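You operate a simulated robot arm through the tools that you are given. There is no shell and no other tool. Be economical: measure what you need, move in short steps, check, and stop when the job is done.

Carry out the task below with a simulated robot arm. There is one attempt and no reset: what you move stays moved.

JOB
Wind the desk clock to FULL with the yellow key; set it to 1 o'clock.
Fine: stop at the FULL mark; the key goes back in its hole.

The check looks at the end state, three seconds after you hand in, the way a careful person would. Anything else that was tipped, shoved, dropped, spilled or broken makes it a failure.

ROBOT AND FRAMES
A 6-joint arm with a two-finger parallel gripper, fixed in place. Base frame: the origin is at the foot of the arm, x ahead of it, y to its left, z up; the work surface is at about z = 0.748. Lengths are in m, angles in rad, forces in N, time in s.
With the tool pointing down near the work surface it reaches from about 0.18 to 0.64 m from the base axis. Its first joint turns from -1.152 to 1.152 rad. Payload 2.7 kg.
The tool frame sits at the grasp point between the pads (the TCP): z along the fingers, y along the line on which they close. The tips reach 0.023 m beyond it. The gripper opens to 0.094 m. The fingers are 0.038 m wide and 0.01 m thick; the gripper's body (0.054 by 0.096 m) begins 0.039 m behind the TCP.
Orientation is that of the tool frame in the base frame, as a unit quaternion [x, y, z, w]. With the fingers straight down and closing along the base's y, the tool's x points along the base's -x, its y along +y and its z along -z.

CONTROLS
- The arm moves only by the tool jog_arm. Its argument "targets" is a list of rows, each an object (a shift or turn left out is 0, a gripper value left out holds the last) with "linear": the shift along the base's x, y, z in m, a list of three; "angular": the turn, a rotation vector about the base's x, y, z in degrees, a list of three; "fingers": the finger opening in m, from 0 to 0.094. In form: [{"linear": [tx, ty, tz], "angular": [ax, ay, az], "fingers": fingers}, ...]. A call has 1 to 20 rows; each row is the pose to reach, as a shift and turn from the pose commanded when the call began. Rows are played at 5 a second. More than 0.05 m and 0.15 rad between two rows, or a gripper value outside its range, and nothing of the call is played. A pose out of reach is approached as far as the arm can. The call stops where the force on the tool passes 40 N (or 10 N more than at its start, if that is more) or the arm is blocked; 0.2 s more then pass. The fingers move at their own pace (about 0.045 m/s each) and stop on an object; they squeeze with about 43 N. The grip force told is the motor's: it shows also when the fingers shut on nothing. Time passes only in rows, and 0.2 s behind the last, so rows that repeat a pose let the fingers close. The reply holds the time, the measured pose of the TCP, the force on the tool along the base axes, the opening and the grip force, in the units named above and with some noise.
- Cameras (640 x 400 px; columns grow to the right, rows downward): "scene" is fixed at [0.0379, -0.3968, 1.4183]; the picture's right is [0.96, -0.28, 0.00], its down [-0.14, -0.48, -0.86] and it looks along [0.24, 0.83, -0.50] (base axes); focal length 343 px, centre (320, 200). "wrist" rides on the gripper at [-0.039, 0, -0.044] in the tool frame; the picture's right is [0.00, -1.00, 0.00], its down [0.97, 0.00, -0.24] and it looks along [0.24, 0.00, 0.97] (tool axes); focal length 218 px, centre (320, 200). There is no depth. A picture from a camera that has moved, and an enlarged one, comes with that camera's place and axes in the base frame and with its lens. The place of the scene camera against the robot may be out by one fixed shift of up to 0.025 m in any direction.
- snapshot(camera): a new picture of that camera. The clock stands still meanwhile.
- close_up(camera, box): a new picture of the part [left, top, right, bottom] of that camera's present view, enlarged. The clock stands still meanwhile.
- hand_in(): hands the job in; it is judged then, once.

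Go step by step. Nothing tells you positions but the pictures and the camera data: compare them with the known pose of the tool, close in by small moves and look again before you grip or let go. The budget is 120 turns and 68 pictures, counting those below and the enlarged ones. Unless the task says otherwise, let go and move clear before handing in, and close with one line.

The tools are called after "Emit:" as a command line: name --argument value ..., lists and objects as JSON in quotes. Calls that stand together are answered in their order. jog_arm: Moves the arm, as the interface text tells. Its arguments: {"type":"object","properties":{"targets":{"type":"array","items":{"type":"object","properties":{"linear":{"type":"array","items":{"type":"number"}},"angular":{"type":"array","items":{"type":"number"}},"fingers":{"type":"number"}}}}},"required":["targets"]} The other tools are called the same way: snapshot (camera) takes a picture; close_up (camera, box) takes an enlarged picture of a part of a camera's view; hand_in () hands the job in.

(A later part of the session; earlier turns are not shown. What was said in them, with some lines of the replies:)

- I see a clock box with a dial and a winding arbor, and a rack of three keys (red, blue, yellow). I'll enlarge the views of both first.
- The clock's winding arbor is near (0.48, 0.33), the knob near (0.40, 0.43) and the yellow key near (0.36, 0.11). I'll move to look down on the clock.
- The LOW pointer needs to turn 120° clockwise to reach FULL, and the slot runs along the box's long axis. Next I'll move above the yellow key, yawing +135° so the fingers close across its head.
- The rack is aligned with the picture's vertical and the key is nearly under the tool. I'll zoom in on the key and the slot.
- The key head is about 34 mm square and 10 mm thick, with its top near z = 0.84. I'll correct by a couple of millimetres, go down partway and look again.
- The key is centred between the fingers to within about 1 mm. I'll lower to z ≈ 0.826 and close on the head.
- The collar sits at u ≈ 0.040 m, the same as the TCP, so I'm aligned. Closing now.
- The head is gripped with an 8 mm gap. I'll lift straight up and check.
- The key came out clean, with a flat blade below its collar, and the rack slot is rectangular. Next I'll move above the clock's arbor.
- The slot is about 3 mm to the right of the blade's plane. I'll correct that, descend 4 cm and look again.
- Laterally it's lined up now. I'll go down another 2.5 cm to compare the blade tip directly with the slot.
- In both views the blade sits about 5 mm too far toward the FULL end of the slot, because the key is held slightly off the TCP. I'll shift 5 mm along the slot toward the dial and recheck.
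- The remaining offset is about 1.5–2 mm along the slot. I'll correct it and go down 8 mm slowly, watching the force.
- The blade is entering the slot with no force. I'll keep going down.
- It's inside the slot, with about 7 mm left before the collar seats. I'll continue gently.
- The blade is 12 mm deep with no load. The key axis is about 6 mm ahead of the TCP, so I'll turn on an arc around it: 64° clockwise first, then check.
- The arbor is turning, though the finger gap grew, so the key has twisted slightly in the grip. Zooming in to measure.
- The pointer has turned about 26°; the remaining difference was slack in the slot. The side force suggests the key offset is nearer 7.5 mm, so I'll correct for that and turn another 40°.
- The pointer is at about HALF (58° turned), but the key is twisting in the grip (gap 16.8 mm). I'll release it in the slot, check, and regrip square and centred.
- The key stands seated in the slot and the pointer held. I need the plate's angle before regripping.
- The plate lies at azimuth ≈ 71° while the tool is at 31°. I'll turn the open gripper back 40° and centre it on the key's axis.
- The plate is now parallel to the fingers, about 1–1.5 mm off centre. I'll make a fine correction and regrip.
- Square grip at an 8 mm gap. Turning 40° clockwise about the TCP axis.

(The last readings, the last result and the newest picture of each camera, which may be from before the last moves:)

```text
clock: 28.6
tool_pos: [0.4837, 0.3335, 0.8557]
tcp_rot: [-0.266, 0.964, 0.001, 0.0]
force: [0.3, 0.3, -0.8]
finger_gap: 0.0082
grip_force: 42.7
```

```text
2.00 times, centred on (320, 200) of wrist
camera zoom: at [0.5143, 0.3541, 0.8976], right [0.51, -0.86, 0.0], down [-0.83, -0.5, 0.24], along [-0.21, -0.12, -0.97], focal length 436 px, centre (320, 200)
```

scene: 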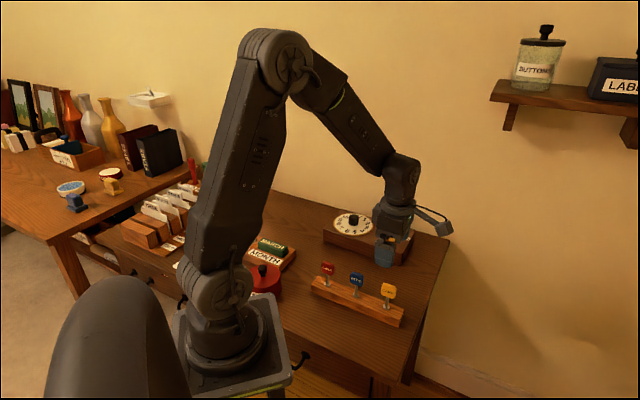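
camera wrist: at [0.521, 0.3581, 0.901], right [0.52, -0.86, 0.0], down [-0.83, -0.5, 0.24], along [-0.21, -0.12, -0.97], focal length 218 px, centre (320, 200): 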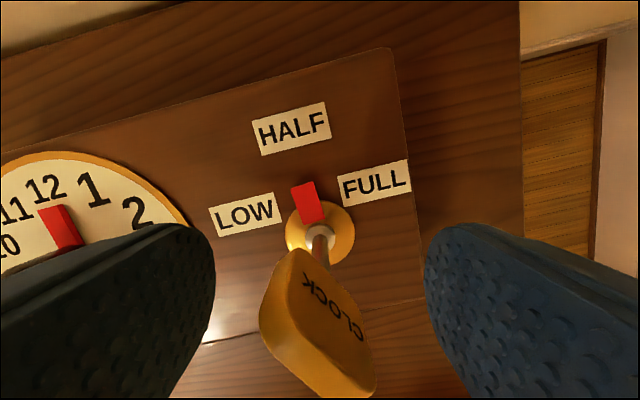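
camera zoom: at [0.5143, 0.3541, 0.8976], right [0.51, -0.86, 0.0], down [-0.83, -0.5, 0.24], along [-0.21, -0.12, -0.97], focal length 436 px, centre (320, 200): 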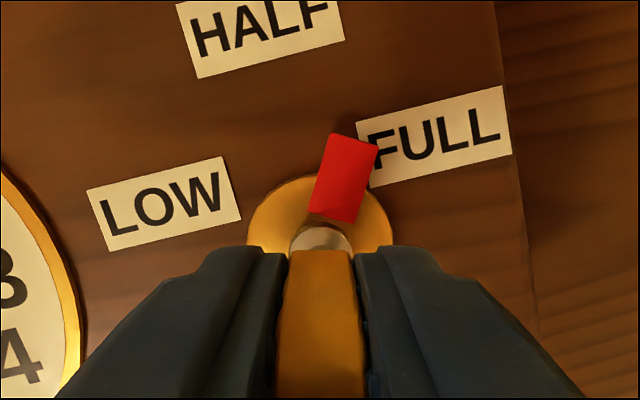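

No twist this time. About 30° remain to FULL, so I'll turn 24° more and measure.

Emit:
jog_arm --targets '[{"angular": [0, 0, -8]}, {"angular": [0, 0, -16]}, {"angular": [0, 0, -24]}, {"angular": [0, 0, -24]}]'

Emit:
close_up --camera "wrist" --box '[220, 80, 440, 300]'

Emit:
close_up --camera "scene" --box '[365, 215, 415, 255]'

```text
clock: 29.6
tool_pos: [0.4837, 0.3347, 0.8548]
tcp_rot: [-0.06, 0.998, 0.0, 0.001]
force: [-0.8, -1.8, 0.3]
finger_gap: 0.008
grip_force: 43.1
```

```text
1.82 times, centred on (330, 190) of wrist
camera zoom: at [0.5195, 0.3388, 0.8977], right [0.12, -0.99, 0.0], down [-0.96, -0.12, 0.24], along [-0.24, -0.03, -0.97], focal length 397 px, centre (302, 218)
```

zoom: 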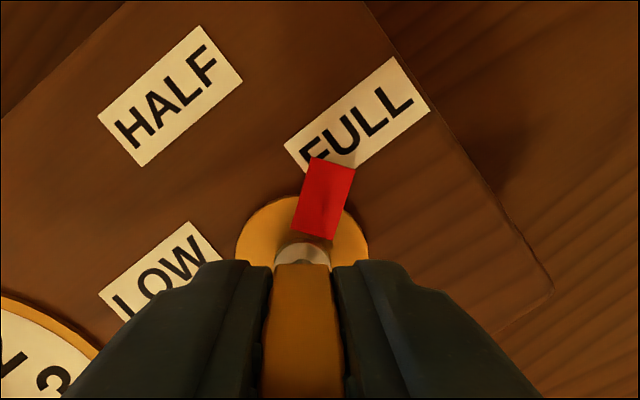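

```text
10.00 times, centred on (390, 235) of scene
camera zoom: at [0.0379, -0.3969, 1.4183], right [0.96, -0.28, 0.0], down [-0.14, -0.48, -0.86], along [0.24, 0.83, -0.5], focal length 3434 px, centre (-380, -150)
```

zoom: 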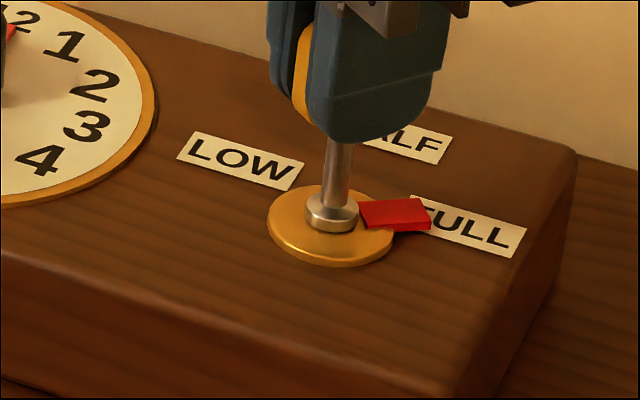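

The pointer is roughly 4–5° short of FULL. Adding 4.5°.

Emit:
jog_arm --targets '[{"angular": [0, 0, -2.5]}, {"angular": [0, 0, -4.5]}, {"angular": [0, 0, -4.5]}]'

Emit:
close_up --camera "wrist" --box '[260, 120, 380, 240]'

Emit:
close_up --camera "scene" --box '[365, 215, 415, 255]'

```text
clock: 30.4
tool_pos: [0.4828, 0.3345, 0.8538]
tcp_rot: [-0.022, 1.0, 0.001, 0.0]
force: [0.6, 0.1, -1.4]
finger_gap: 0.0078
grip_force: 43.0
```

```text
3.33 times, centred on (320, 180) of wrist
camera zoom: at [0.5201, 0.3358, 0.8977], right [0.04, -1.0, 0.0], down [-0.97, -0.04, 0.24], along [-0.24, -0.01, -0.97], focal length 728 px, centre (320, 267)
```

zoom: 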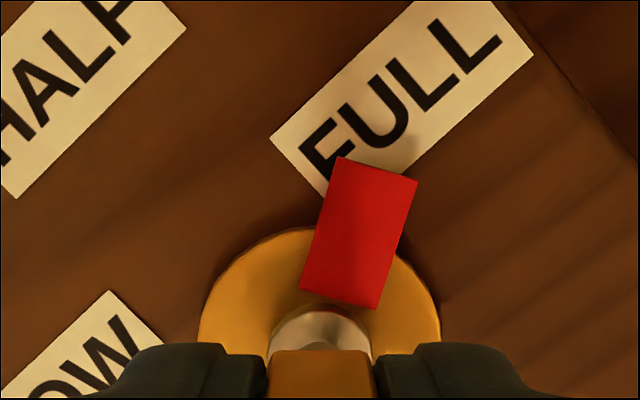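

```text
10.00 times, centred on (390, 235) of scene
camera zoom: at [0.038, -0.3968, 1.4183], right [0.96, -0.28, 0.0], down [-0.14, -0.48, -0.86], along [0.24, 0.83, -0.5], focal length 3434 px, centre (-380, -150)
```

zoom: 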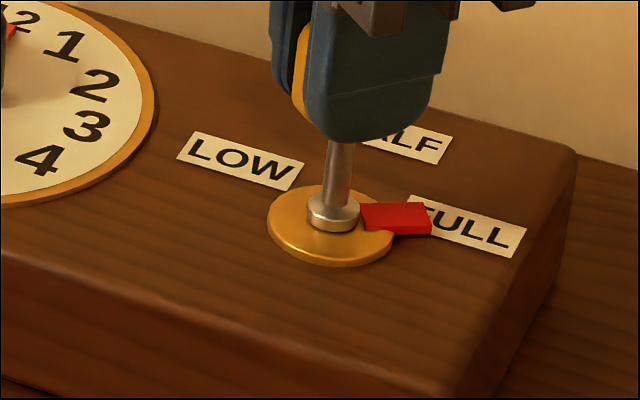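

The pointer is now at about −14°, in line with the FULL label's centre. I'll back off 3° within the slack to free the blade and lift straight out.

Emit:
jog_arm --targets '[{"angular": [0, 0, 3]}, {"linear": [0, 0, 0.005], "angular": [0, 0, 3]}, {"linear": [0, 0, 0.01], "angular": [0, 0, 3]}, {"linear": [0, 0, 0.015], "angular": [0, 0, 3]}, {"linear": [0, 0, 0.02], "angular": [0, 0, 3]}, {"linear": [0, 0, 0.03], "angular": [0, 0, 3]}, {"linear": [0, 0, 0.06], "angular": [0, 0, 3]}, {"linear": [0, 0, 0.1], "angular": [0, 0, 3]}, {"linear": [0, 0, 0.1], "angular": [0, 0, 3]}]'

Emit:
close_up --camera "wrist" --box '[240, 80, 400, 240]'

Emit:
close_up --camera "scene" --box '[340, 160, 440, 260]'

```text
clock: 32.4
tool_pos: [0.4844, 0.3343, 0.9543]
tcp_rot: [-0.048, 0.999, 0.0, 0.001]
force: [-0.9, -0.3, -0.3]
finger_gap: 0.0082
grip_force: 43.0
```

```text
2.50 times, centred on (320, 160) of wrist
camera zoom: at [0.5208, 0.3383, 0.9974], right [0.1, -1.0, 0.0], down [-0.97, -0.09, 0.24], along [-0.24, -0.02, -0.97], focal length 546 px, centre (320, 300)
```

zoom: 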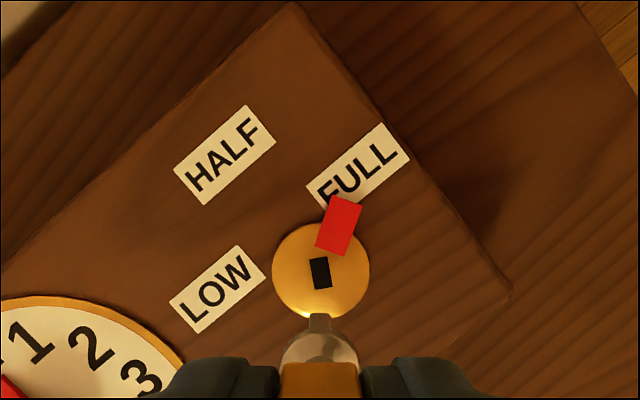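

```text
4.00 times, centred on (390, 210) of scene
camera zoom: at [0.0379, -0.3968, 1.4183], right [0.96, -0.28, 0.0], down [-0.14, -0.48, -0.86], along [0.24, 0.83, -0.5], focal length 1374 px, centre (40, 160)
```

zoom: 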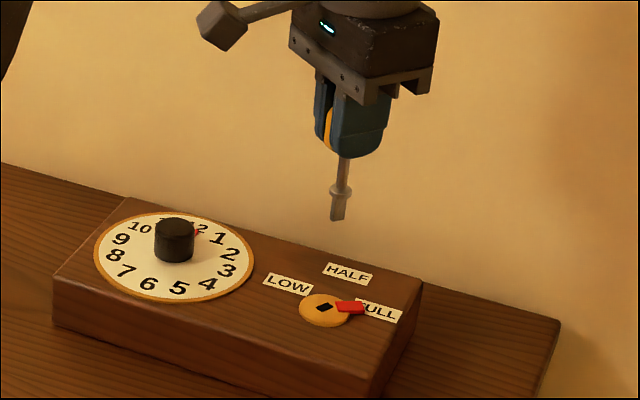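

FULL is set and the slot is free. The key is now held nearly on the TCP axis, so I'll carry it back to the rack, turning back 129.5° to its original orientation.

Emit:
jog_arm --targets '[{"linear": [-0.007, -0.013, 0], "angular": [0, 0, 8]}, {"linear": [-0.014, -0.027, 0], "angular": [0, 0, 16]}, {"linear": [-0.021, -0.041, 0], "angular": [0, 0, 24]}, {"linear": [-0.028, -0.055, 0], "angular": [0, 0, 32]}, {"linear": [-0.035, -0.069, 0], "angular": [0, 0, 40]}, {"linear": [-0.042, -0.083, 0], "angular": [0, 0, 48]}, {"linear": [-0.05, -0.097, 0], "angular": [0, 0, 56]}, {"linear": [-0.057, -0.111, 0], "angular": [0, 0, 64]}, {"linear": [-0.064, -0.125, 0], "angular": [0, 0, 72]}, {"linear": [-0.071, -0.139, 0], "angular": [0, 0, 80]}, {"linear": [-0.078, -0.153, 0], "angular": [0, 0, 88]}, {"linear": [-0.085, -0.167, 0], "angular": [0, 0, 96]}, {"linear": [-0.092, -0.181, 0], "angular": [0, 0, 104]}, {"linear": [-0.1, -0.195, 0], "angular": [0, 0, 112]}, {"linear": [-0.107, -0.209, 0], "angular": [0, 0, 120]}, {"linear": [-0.114, -0.221, 0], "angular": [0, 0, 125]}, {"linear": [-0.1201, -0.2307, 0], "angular": [0, 0, 129.5]}, {"linear": [-0.1201, -0.2307, -0.0285], "angular": [0, 0, 129.5]}, {"linear": [-0.1201, -0.2307, -0.0285], "angular": [0, 0, 129.5]}]'

Emit:
close_up --camera "wrist" --box '[240, 100, 400, 260]'

Emit:
close_up --camera "scene" --box '[340, 230, 440, 330]'

```text
clock: 36.4
tool_pos: [0.3625, 0.1018, 0.9269]
tcp_rot: [0.924, -0.383, 0.0, 0.001]
force: [-0.5, -0.4, -0.8]
finger_gap: 0.0082
grip_force: 42.8
```

```text
2.50 times, centred on (320, 180) of wrist
camera zoom: at [0.3331, 0.1295, 0.9696], right [0.71, 0.71, 0.0], down [0.69, -0.69, 0.24], along [0.17, -0.17, -0.97], focal length 546 px, centre (320, 250)
```

zoom: 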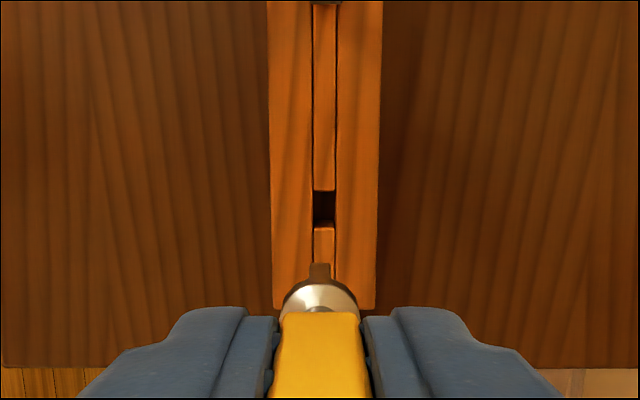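

```text
4.00 times, centred on (390, 280) of scene
camera zoom: at [0.0379, -0.3969, 1.4183], right [0.96, -0.28, 0.0], down [-0.14, -0.48, -0.86], along [0.24, 0.83, -0.5], focal length 1374 px, centre (40, -120)
```

zoom: 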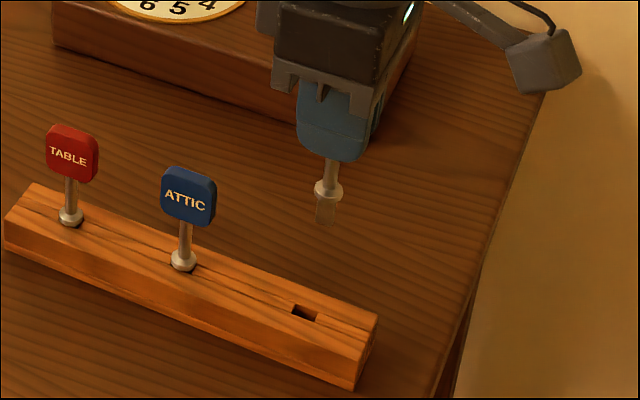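

The key is above the rack and the slot lines up in angle. I'll correct 1.7 mm sideways, lower 7.5 cm and check again.

Emit:
jog_arm --targets '[{"linear": [0.0012, 0.0012, 0]}, {"linear": [0.0009, 0.0015, -0.025]}, {"linear": [0.0007, 0.0017, -0.05]}, {"linear": [0.0005, 0.0019, -0.075]}, {"linear": [0.0005, 0.0019, -0.075]}]'

Emit:
close_up --camera "wrist" --box '[270, 170, 370, 270]'

Emit:
close_up --camera "scene" --box '[370, 280, 430, 330]'

```text
clock: 37.6
tool_pos: [0.3639, 0.1056, 0.8509]
tcp_rot: [0.924, -0.382, 0.0, 0.0]
force: [0.8, 0.2, -0.8]
finger_gap: 0.0082
grip_force: 43.1
```

```text
4.00 times, centred on (320, 220) of wrist
camera zoom: at [0.3351, 0.1321, 0.8936], right [0.71, 0.71, 0.0], down [0.69, -0.69, 0.24], along [0.17, -0.17, -0.97], focal length 873 px, centre (320, 120)
```

zoom: 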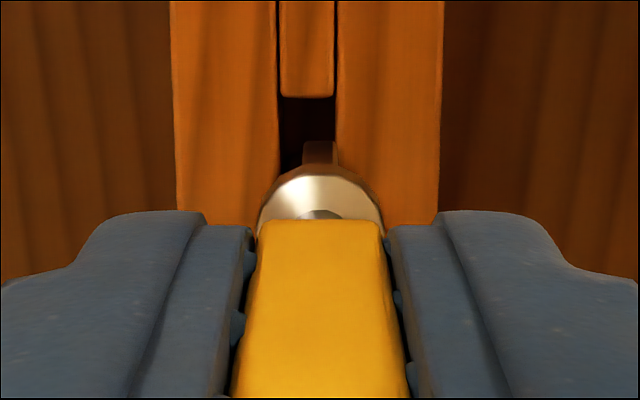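

```text
8.00 times, centred on (400, 305) of scene
camera zoom: at [0.0379, -0.3968, 1.4183], right [0.96, -0.28, 0.0], down [-0.14, -0.48, -0.86], along [0.24, 0.83, -0.5], focal length 2747 px, centre (-320, -640)
```

zoom: 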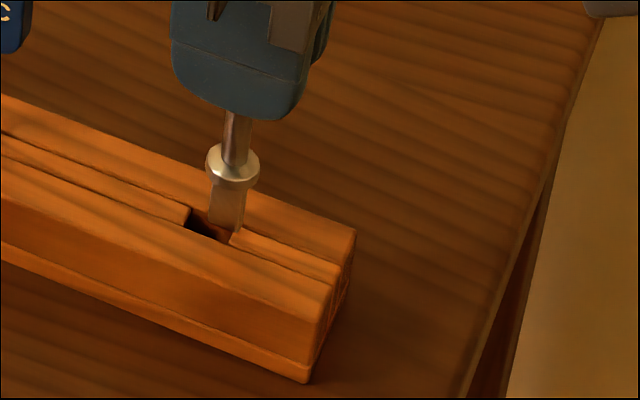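

The blade is now about 1.6 mm too far right and 1–2 mm too far along the rack. I'll correct and lower a little with force monitoring.

Emit:
jog_arm --targets '[{"linear": [-0.0022, 0, 0]}, {"linear": [-0.0022, 0, -0.002]}, {"linear": [-0.0022, 0, -0.004]}, {"linear": [-0.0022, 0, -0.006]}, {"linear": [-0.0022, 0, -0.006]}]'

Emit:
close_up --camera "wrist" --box '[270, 170, 370, 270]'

Emit:
close_up --camera "scene" --box '[370, 280, 430, 330]'

```text
clock: 38.8
tool_pos: [0.3618, 0.1052, 0.8448]
tcp_rot: [0.924, -0.384, 0.0, 0.001]
force: [1.0, 0.1, -0.1]
finger_gap: 0.0081
grip_force: 42.9
```

```text
4.00 times, centred on (320, 220) of wrist
camera zoom: at [0.3324, 0.1326, 0.8879], right [0.71, 0.71, 0.0], down [0.69, -0.69, 0.24], along [0.17, -0.17, -0.97], focal length 873 px, centre (320, 120)
```

zoom: 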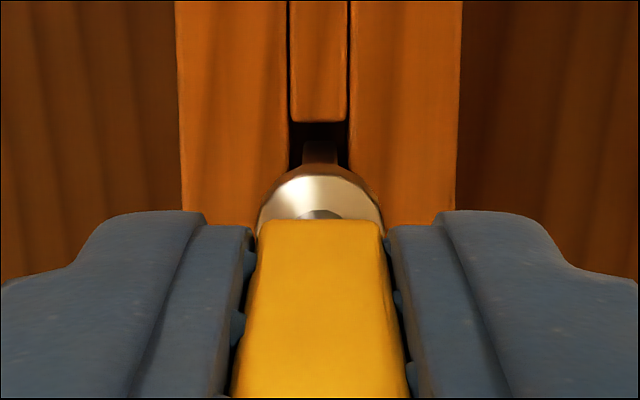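

```text
8.00 times, centred on (400, 305) of scene
camera zoom: at [0.0379, -0.3968, 1.4183], right [0.96, -0.28, 0.0], down [-0.14, -0.48, -0.86], along [0.24, 0.83, -0.5], focal length 2747 px, centre (-320, -640)
```

zoom: 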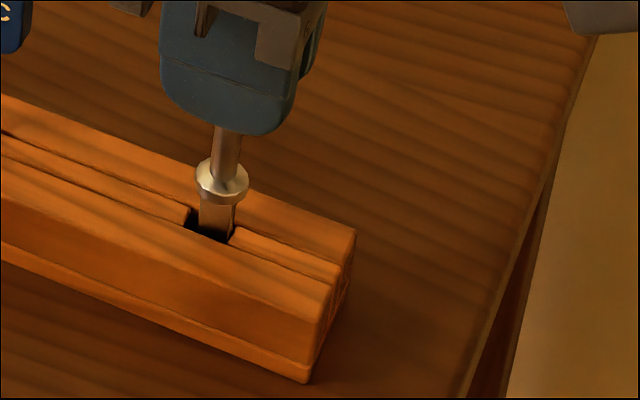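

The blade is entering the rack slot with no contact force. Lowering further.

Emit:
jog_arm --targets '[{"linear": [0, 0, -0.002]}, {"linear": [0, 0, -0.004]}, {"linear": [0, 0, -0.006]}, {"linear": [0, 0, -0.008]}, {"linear": [0, 0, -0.008]}]'

Emit:
close_up --camera "scene" --box '[370, 280, 430, 330]'

```text
clock: 40.0
tool_pos: [0.3618, 0.1054, 0.8381]
tcp_rot: [0.924, -0.383, 0.0, 0.0]
force: [0.0, 0.6, -0.6]
finger_gap: 0.0081
grip_force: 43.2
```

```text
8.00 times, centred on (400, 305) of scene
camera zoom: at [0.0379, -0.3968, 1.4183], right [0.96, -0.28, 0.0], down [-0.14, -0.48, -0.86], along [0.24, 0.83, -0.5], focal length 2747 px, centre (-320, -640)
```

zoom: 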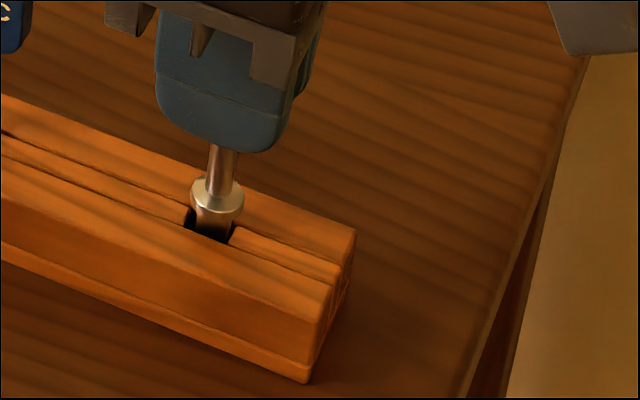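

Still no load. Continuing down in small steps until the collar seats.

Emit:
jog_arm --targets '[{"linear": [0, 0, -0.0015]}, {"linear": [0, 0, -0.003]}, {"linear": [0, 0, -0.0045]}, {"linear": [0, 0, -0.006]}, {"linear": [0, 0, -0.006]}]'

Emit:
close_up --camera "scene" --box '[370, 280, 430, 330]'

```text
clock: 41.2
tool_pos: [0.3601, 0.1043, 0.829]
tcp_rot: [0.924, -0.383, 0.0, 0.0]
force: [0.6, -0.1, 0.1]
finger_gap: 0.008
grip_force: 43.1
```

```text
8.00 times, centred on (400, 305) of scene
camera zoom: at [0.0379, -0.3968, 1.4183], right [0.96, -0.28, 0.0], down [-0.14, -0.48, -0.86], along [0.24, 0.83, -0.5], focal length 2747 px, centre (-320, -640)
```

zoom: 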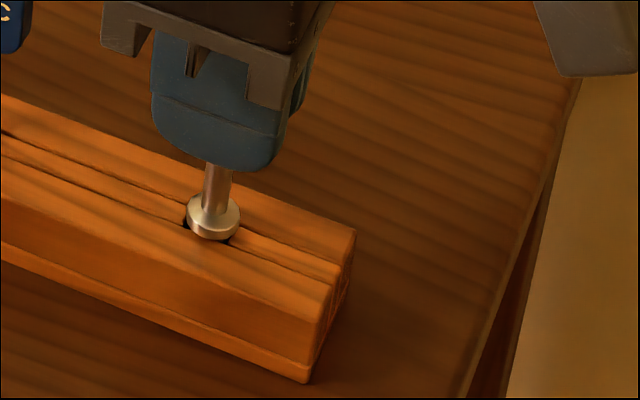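

Emit:
jog_arm --targets '[{"linear": [0, 0, -0.001]}, {"linear": [0, 0, -0.002]}, {"linear": [0, 0, -0.003]}, {"linear": [0, 0, -0.004]}, {"linear": [0, 0, -0.004]}]'

Emit:
close_up --camera "scene" --box '[370, 280, 430, 330]'

```text
clock: 42.4
tool_pos: [0.3625, 0.1048, 0.8278]
tcp_rot: [0.924, -0.382, 0.001, 0.0]
force: [-4.0, -5.1, 37.9]
finger_gap: 0.0083
grip_force: 43.2
```

```text
8.00 times, centred on (400, 305) of scene
camera zoom: at [0.0374, -0.3971, 1.4183], right [0.96, -0.28, 0.0], down [-0.14, -0.48, -0.86], along [0.24, 0.83, -0.5], focal length 2747 px, centre (-320, -640)
```

zoom: 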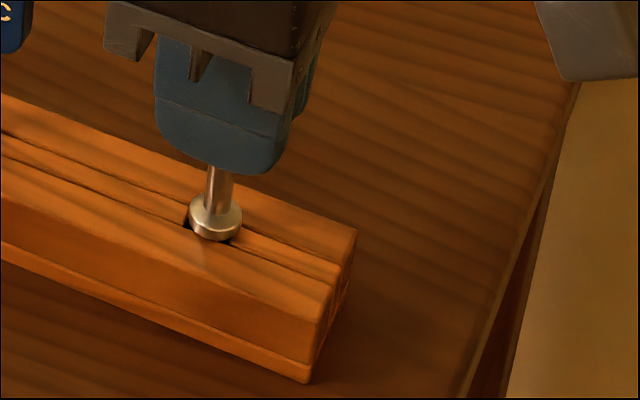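

The collar is seated (38 N contact). I'll relieve the load, open and rise clear.

Emit:
jog_arm --targets '[{"linear": [0, 0, 0.0025]}, {"linear": [0, 0, 0.003]}, {"linear": [0, 0, 0.003], "fingers": 0.02}, {"linear": [0, 0, 0.003], "fingers": 0.05}, {"linear": [0, 0, 0.003], "fingers": 0.07}, {"linear": [0, 0, 0.003], "fingers": 0.07}, {"linear": [0, 0, 0.003], "fingers": 0.07}, {"linear": [0, 0, 0.03], "fingers": 0.07}, {"linear": [0, 0, 0.07], "fingers": 0.07}, {"linear": [0, 0, 0.11], "fingers": 0.07}, {"linear": [0, 0, 0.11], "fingers": 0.07}]'

Emit:
close_up --camera "scene" --box '[310, 190, 430, 330]'

```text
clock: 44.8
tool_pos: [0.3616, 0.1029, 0.937]
tcp_rot: [0.924, -0.382, 0.0, 0.002]
force: [0.6, -0.2, -0.8]
finger_gap: 0.0699
grip_force: 0.0
```

```text
2.86 times, centred on (370, 260) of scene
camera zoom: at [0.0379, -0.3969, 1.4183], right [0.96, -0.28, 0.0], down [-0.14, -0.48, -0.86], along [0.24, 0.83, -0.5], focal length 981 px, centre (177, 29)
```

zoom: 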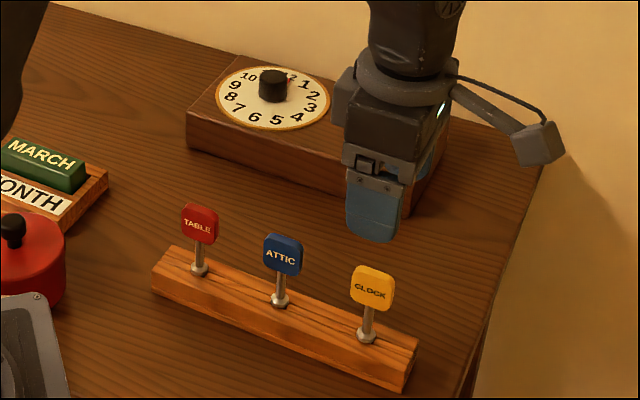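

The key is back in its hole, upright. Now to the knob near (0.4035, 0.434), with yaw set to 60° so the camera sees the pointer.

Emit:
jog_arm --targets '[{"linear": [0.004, 0.033, 0.01], "angular": [0, 0, -7.5]}, {"linear": [0.008, 0.066, 0.01], "angular": [0, 0, -15]}, {"linear": [0.012, 0.1, 0.01], "angular": [0, 0, -22.5]}, {"linear": [0.017, 0.133, 0.01], "angular": [0, 0, -30]}, {"linear": [0.021, 0.166, 0.01], "angular": [0, 0, -37.5]}, {"linear": [0.025, 0.2, 0.01], "angular": [0, 0, -45]}, {"linear": [0.029, 0.233, 0.01], "angular": [0, 0, -52.5]}, {"linear": [0.034, 0.266, 0.01], "angular": [0, 0, -60]}, {"linear": [0.038, 0.3, 0.01], "angular": [0, 0, -67.5]}, {"linear": [0.042, 0.331, 0.0], "angular": [0, 0, -75]}, {"linear": [0.042, 0.331, 0.0], "angular": [0, 0, -75]}]'

Emit:
close_up --camera "wrist" --box '[200, 60, 440, 300]'

```text
clock: 47.2
tool_pos: [0.4027, 0.4383, 0.9356]
tcp_rot: [-0.499, 0.867, 0.001, 0.0]
force: [-0.2, 0.2, -0.6]
finger_gap: 0.0702
grip_force: 0.0
```

```text
1.67 times, centred on (320, 180) of wrist
camera zoom: at [0.4203, 0.4713, 0.9792], right [0.87, -0.5, 0.0], down [-0.49, -0.84, 0.24], along [-0.12, -0.21, -0.97], focal length 364 px, centre (320, 233)
```

zoom: 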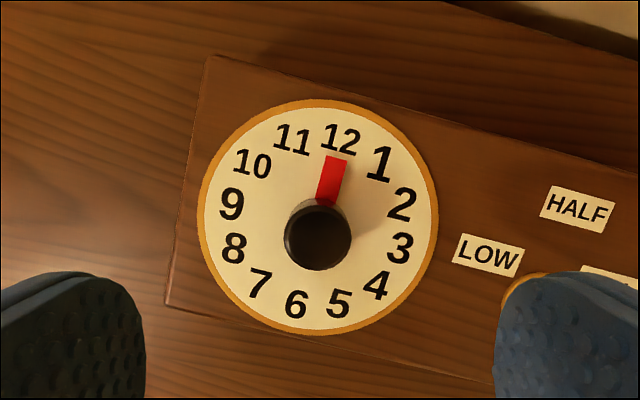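

The pointer reads 12 o'clock, so 1 o'clock is 30° clockwise. The knob is centred under the tool to within about 1 mm; I'll lower to z ≈ 0.83 and check clearance.

Emit:
jog_arm --targets '[{"linear": [0, 0.001, -0.03]}, {"linear": [0, 0.001, -0.06]}, {"linear": [0, 0.001, -0.09]}, {"linear": [0, 0.001, -0.105]}, {"linear": [0, 0.001, -0.105]}]'

Emit:
close_up --camera "scene" --box '[310, 180, 400, 250]'

Emit:
snapshot --camera "wrist"

```text
clock: 48.4
tool_pos: [0.4032, 0.4383, 0.8317]
tcp_rot: [-0.499, 0.866, -0.001, 0.001]
force: [-0.5, 0.6, -0.3]
finger_gap: 0.0696
grip_force: 0.1
```

```text
5.71 times, centred on (355, 215) of scene
camera zoom: at [0.0379, -0.3968, 1.4183], right [0.96, -0.28, 0.0], down [-0.14, -0.48, -0.86], along [0.24, 0.83, -0.5], focal length 1962 px, centre (120, 114)
```

zoom: 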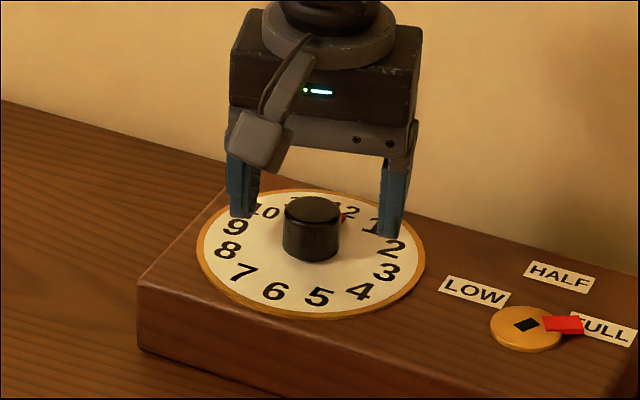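

```text
6 pictures are left
camera wrist: at [0.4207, 0.4708, 0.8752], right [0.87, -0.5, 0.0], down [-0.49, -0.84, 0.24], along [-0.12, -0.21, -0.97], focal length 218 px, centre (320, 200)
```

wrist: 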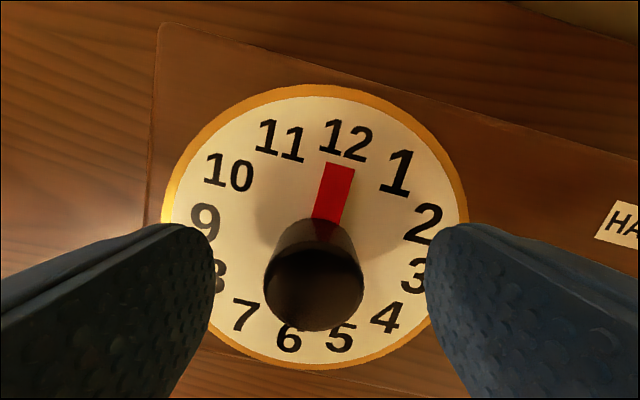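

Fingers are clear of the dial and pointer. I'll shift 2 mm to centre, close on the knob, and turn 30° clockwise.

Emit:
jog_arm --targets '[{"linear": [-0.0017, 0.001, -0.002]}, {"linear": [-0.0017, 0.001, -0.002], "fingers": 0.045}, {"linear": [-0.0017, 0.001, -0.002], "fingers": 0.03}, {"linear": [-0.0017, 0.001, -0.002], "fingers": 0.015}, {"linear": [-0.0017, 0.001, -0.002], "fingers": 0.015}, {"linear": [-0.0017, 0.001, -0.002], "fingers": 0.015}, {"linear": [-0.0017, 0.001, -0.002], "fingers": 0.015}]'

```text
clock: 50.0
tool_pos: [0.4011, 0.4382, 0.8317]
tcp_rot: [-0.5, 0.866, 0.001, 0.0]
force: [0.0, 0.3, -1.7]
finger_gap: 0.0308
grip_force: 45.0
```

The knob is gripped (31 mm) with no side load. Turning 30° in steps.

Emit:
jog_arm --targets '[{"angular": [0, 0, -7]}, {"angular": [0, 0, -14]}, {"angular": [0, 0, -21]}, {"angular": [0, 0, -27]}, {"angular": [0, 0, -30]}, {"angular": [0, 0, -30]}]'

Emit:
snapshot --camera "wrist"

```text
clock: 51.4
tool_pos: [0.4025, 0.4368, 0.8308]
tcp_rot: [-0.257, 0.966, -0.001, 0.0]
force: [15.0, -14.1, -3.5]
finger_gap: 0.0307
grip_force: 45.3
```

```text
5 pictures are left
camera wrist: at [0.4345, 0.4561, 0.8734], right [0.5, -0.87, 0.0], down [-0.84, -0.48, 0.24], along [-0.21, -0.12, -0.97], focal length 218 px, centre (320, 200)
```

wrist: 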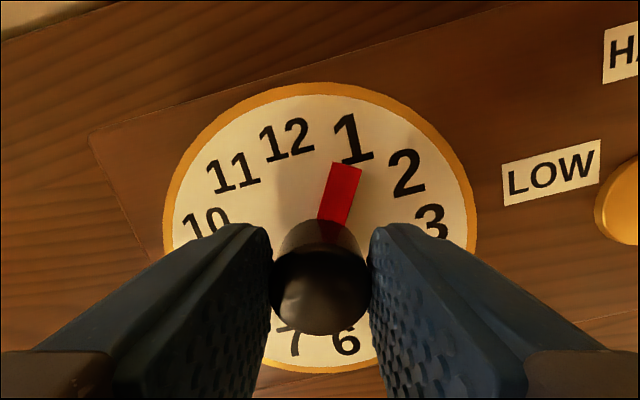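

The pointer now points at 1 (≈ 15–16° azimuth against a 15° target). Releasing and rising clear.

Emit:
jog_arm --targets '[{"linear": [0.0004, -0.0004, 0]}, {"linear": [0.0004, -0.0004, 0], "fingers": 0.045}, {"linear": [0.0004, -0.0004, 0], "fingers": 0.07}, {"linear": [0.0004, -0.0004, 0], "fingers": 0.07}, {"linear": [0.0004, -0.0004, 0], "fingers": 0.07}, {"linear": [0.0004, -0.0004, 0.03]}, {"linear": [0.01, -0.02, 0.07]}, {"linear": [0.03, -0.04, 0.11]}, {"linear": [0.045, -0.05, 0.14]}, {"linear": [0.045, -0.05, 0.14]}]'

Emit:
close_up --camera "wrist" --box '[160, 60, 460, 260]'

Emit:
snapshot --camera "scene"

```text
clock: 53.6
tool_pos: [0.4462, 0.3874, 0.9689]
tcp_rot: [-0.259, 0.966, 0.0, 0.0]
force: [0.0, 0.3, 0.2]
finger_gap: 0.0699
grip_force: 0.2
```

```text
2.00 times, centred on (310, 160) of wrist
camera zoom: at [0.478, 0.4077, 1.0118], right [0.5, -0.87, 0.0], down [-0.84, -0.49, 0.24], along [-0.21, -0.12, -0.97], focal length 436 px, centre (340, 280)
```

zoom: 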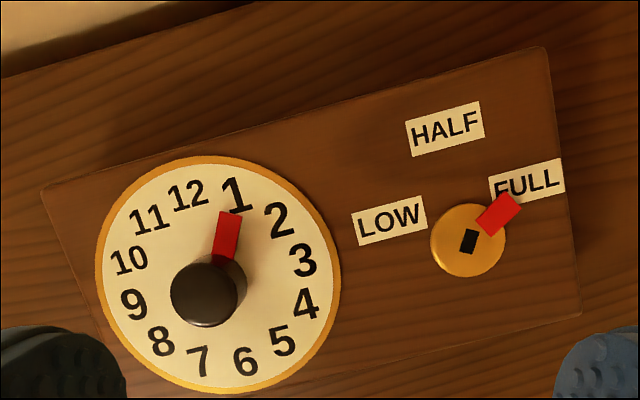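

```text
3 pictures are left
```

scene: 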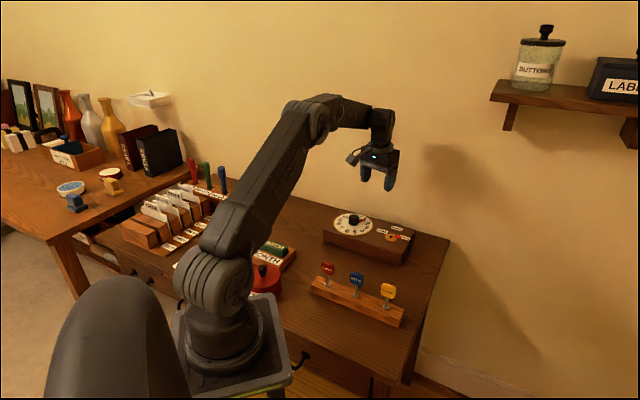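

The pointer is on FULL, the hand is on 1, and the yellow key stands in its hole with nothing else disturbed. The gripper is clear, so I'm handing in.

Emit:
hand_in

```text
The job is handed in.
```

The clock is wound to FULL, the hand is set to 1 o'clock, and the yellow key is back in its hole. By my camera readings the FULL pointer is within a few degrees of the mark.
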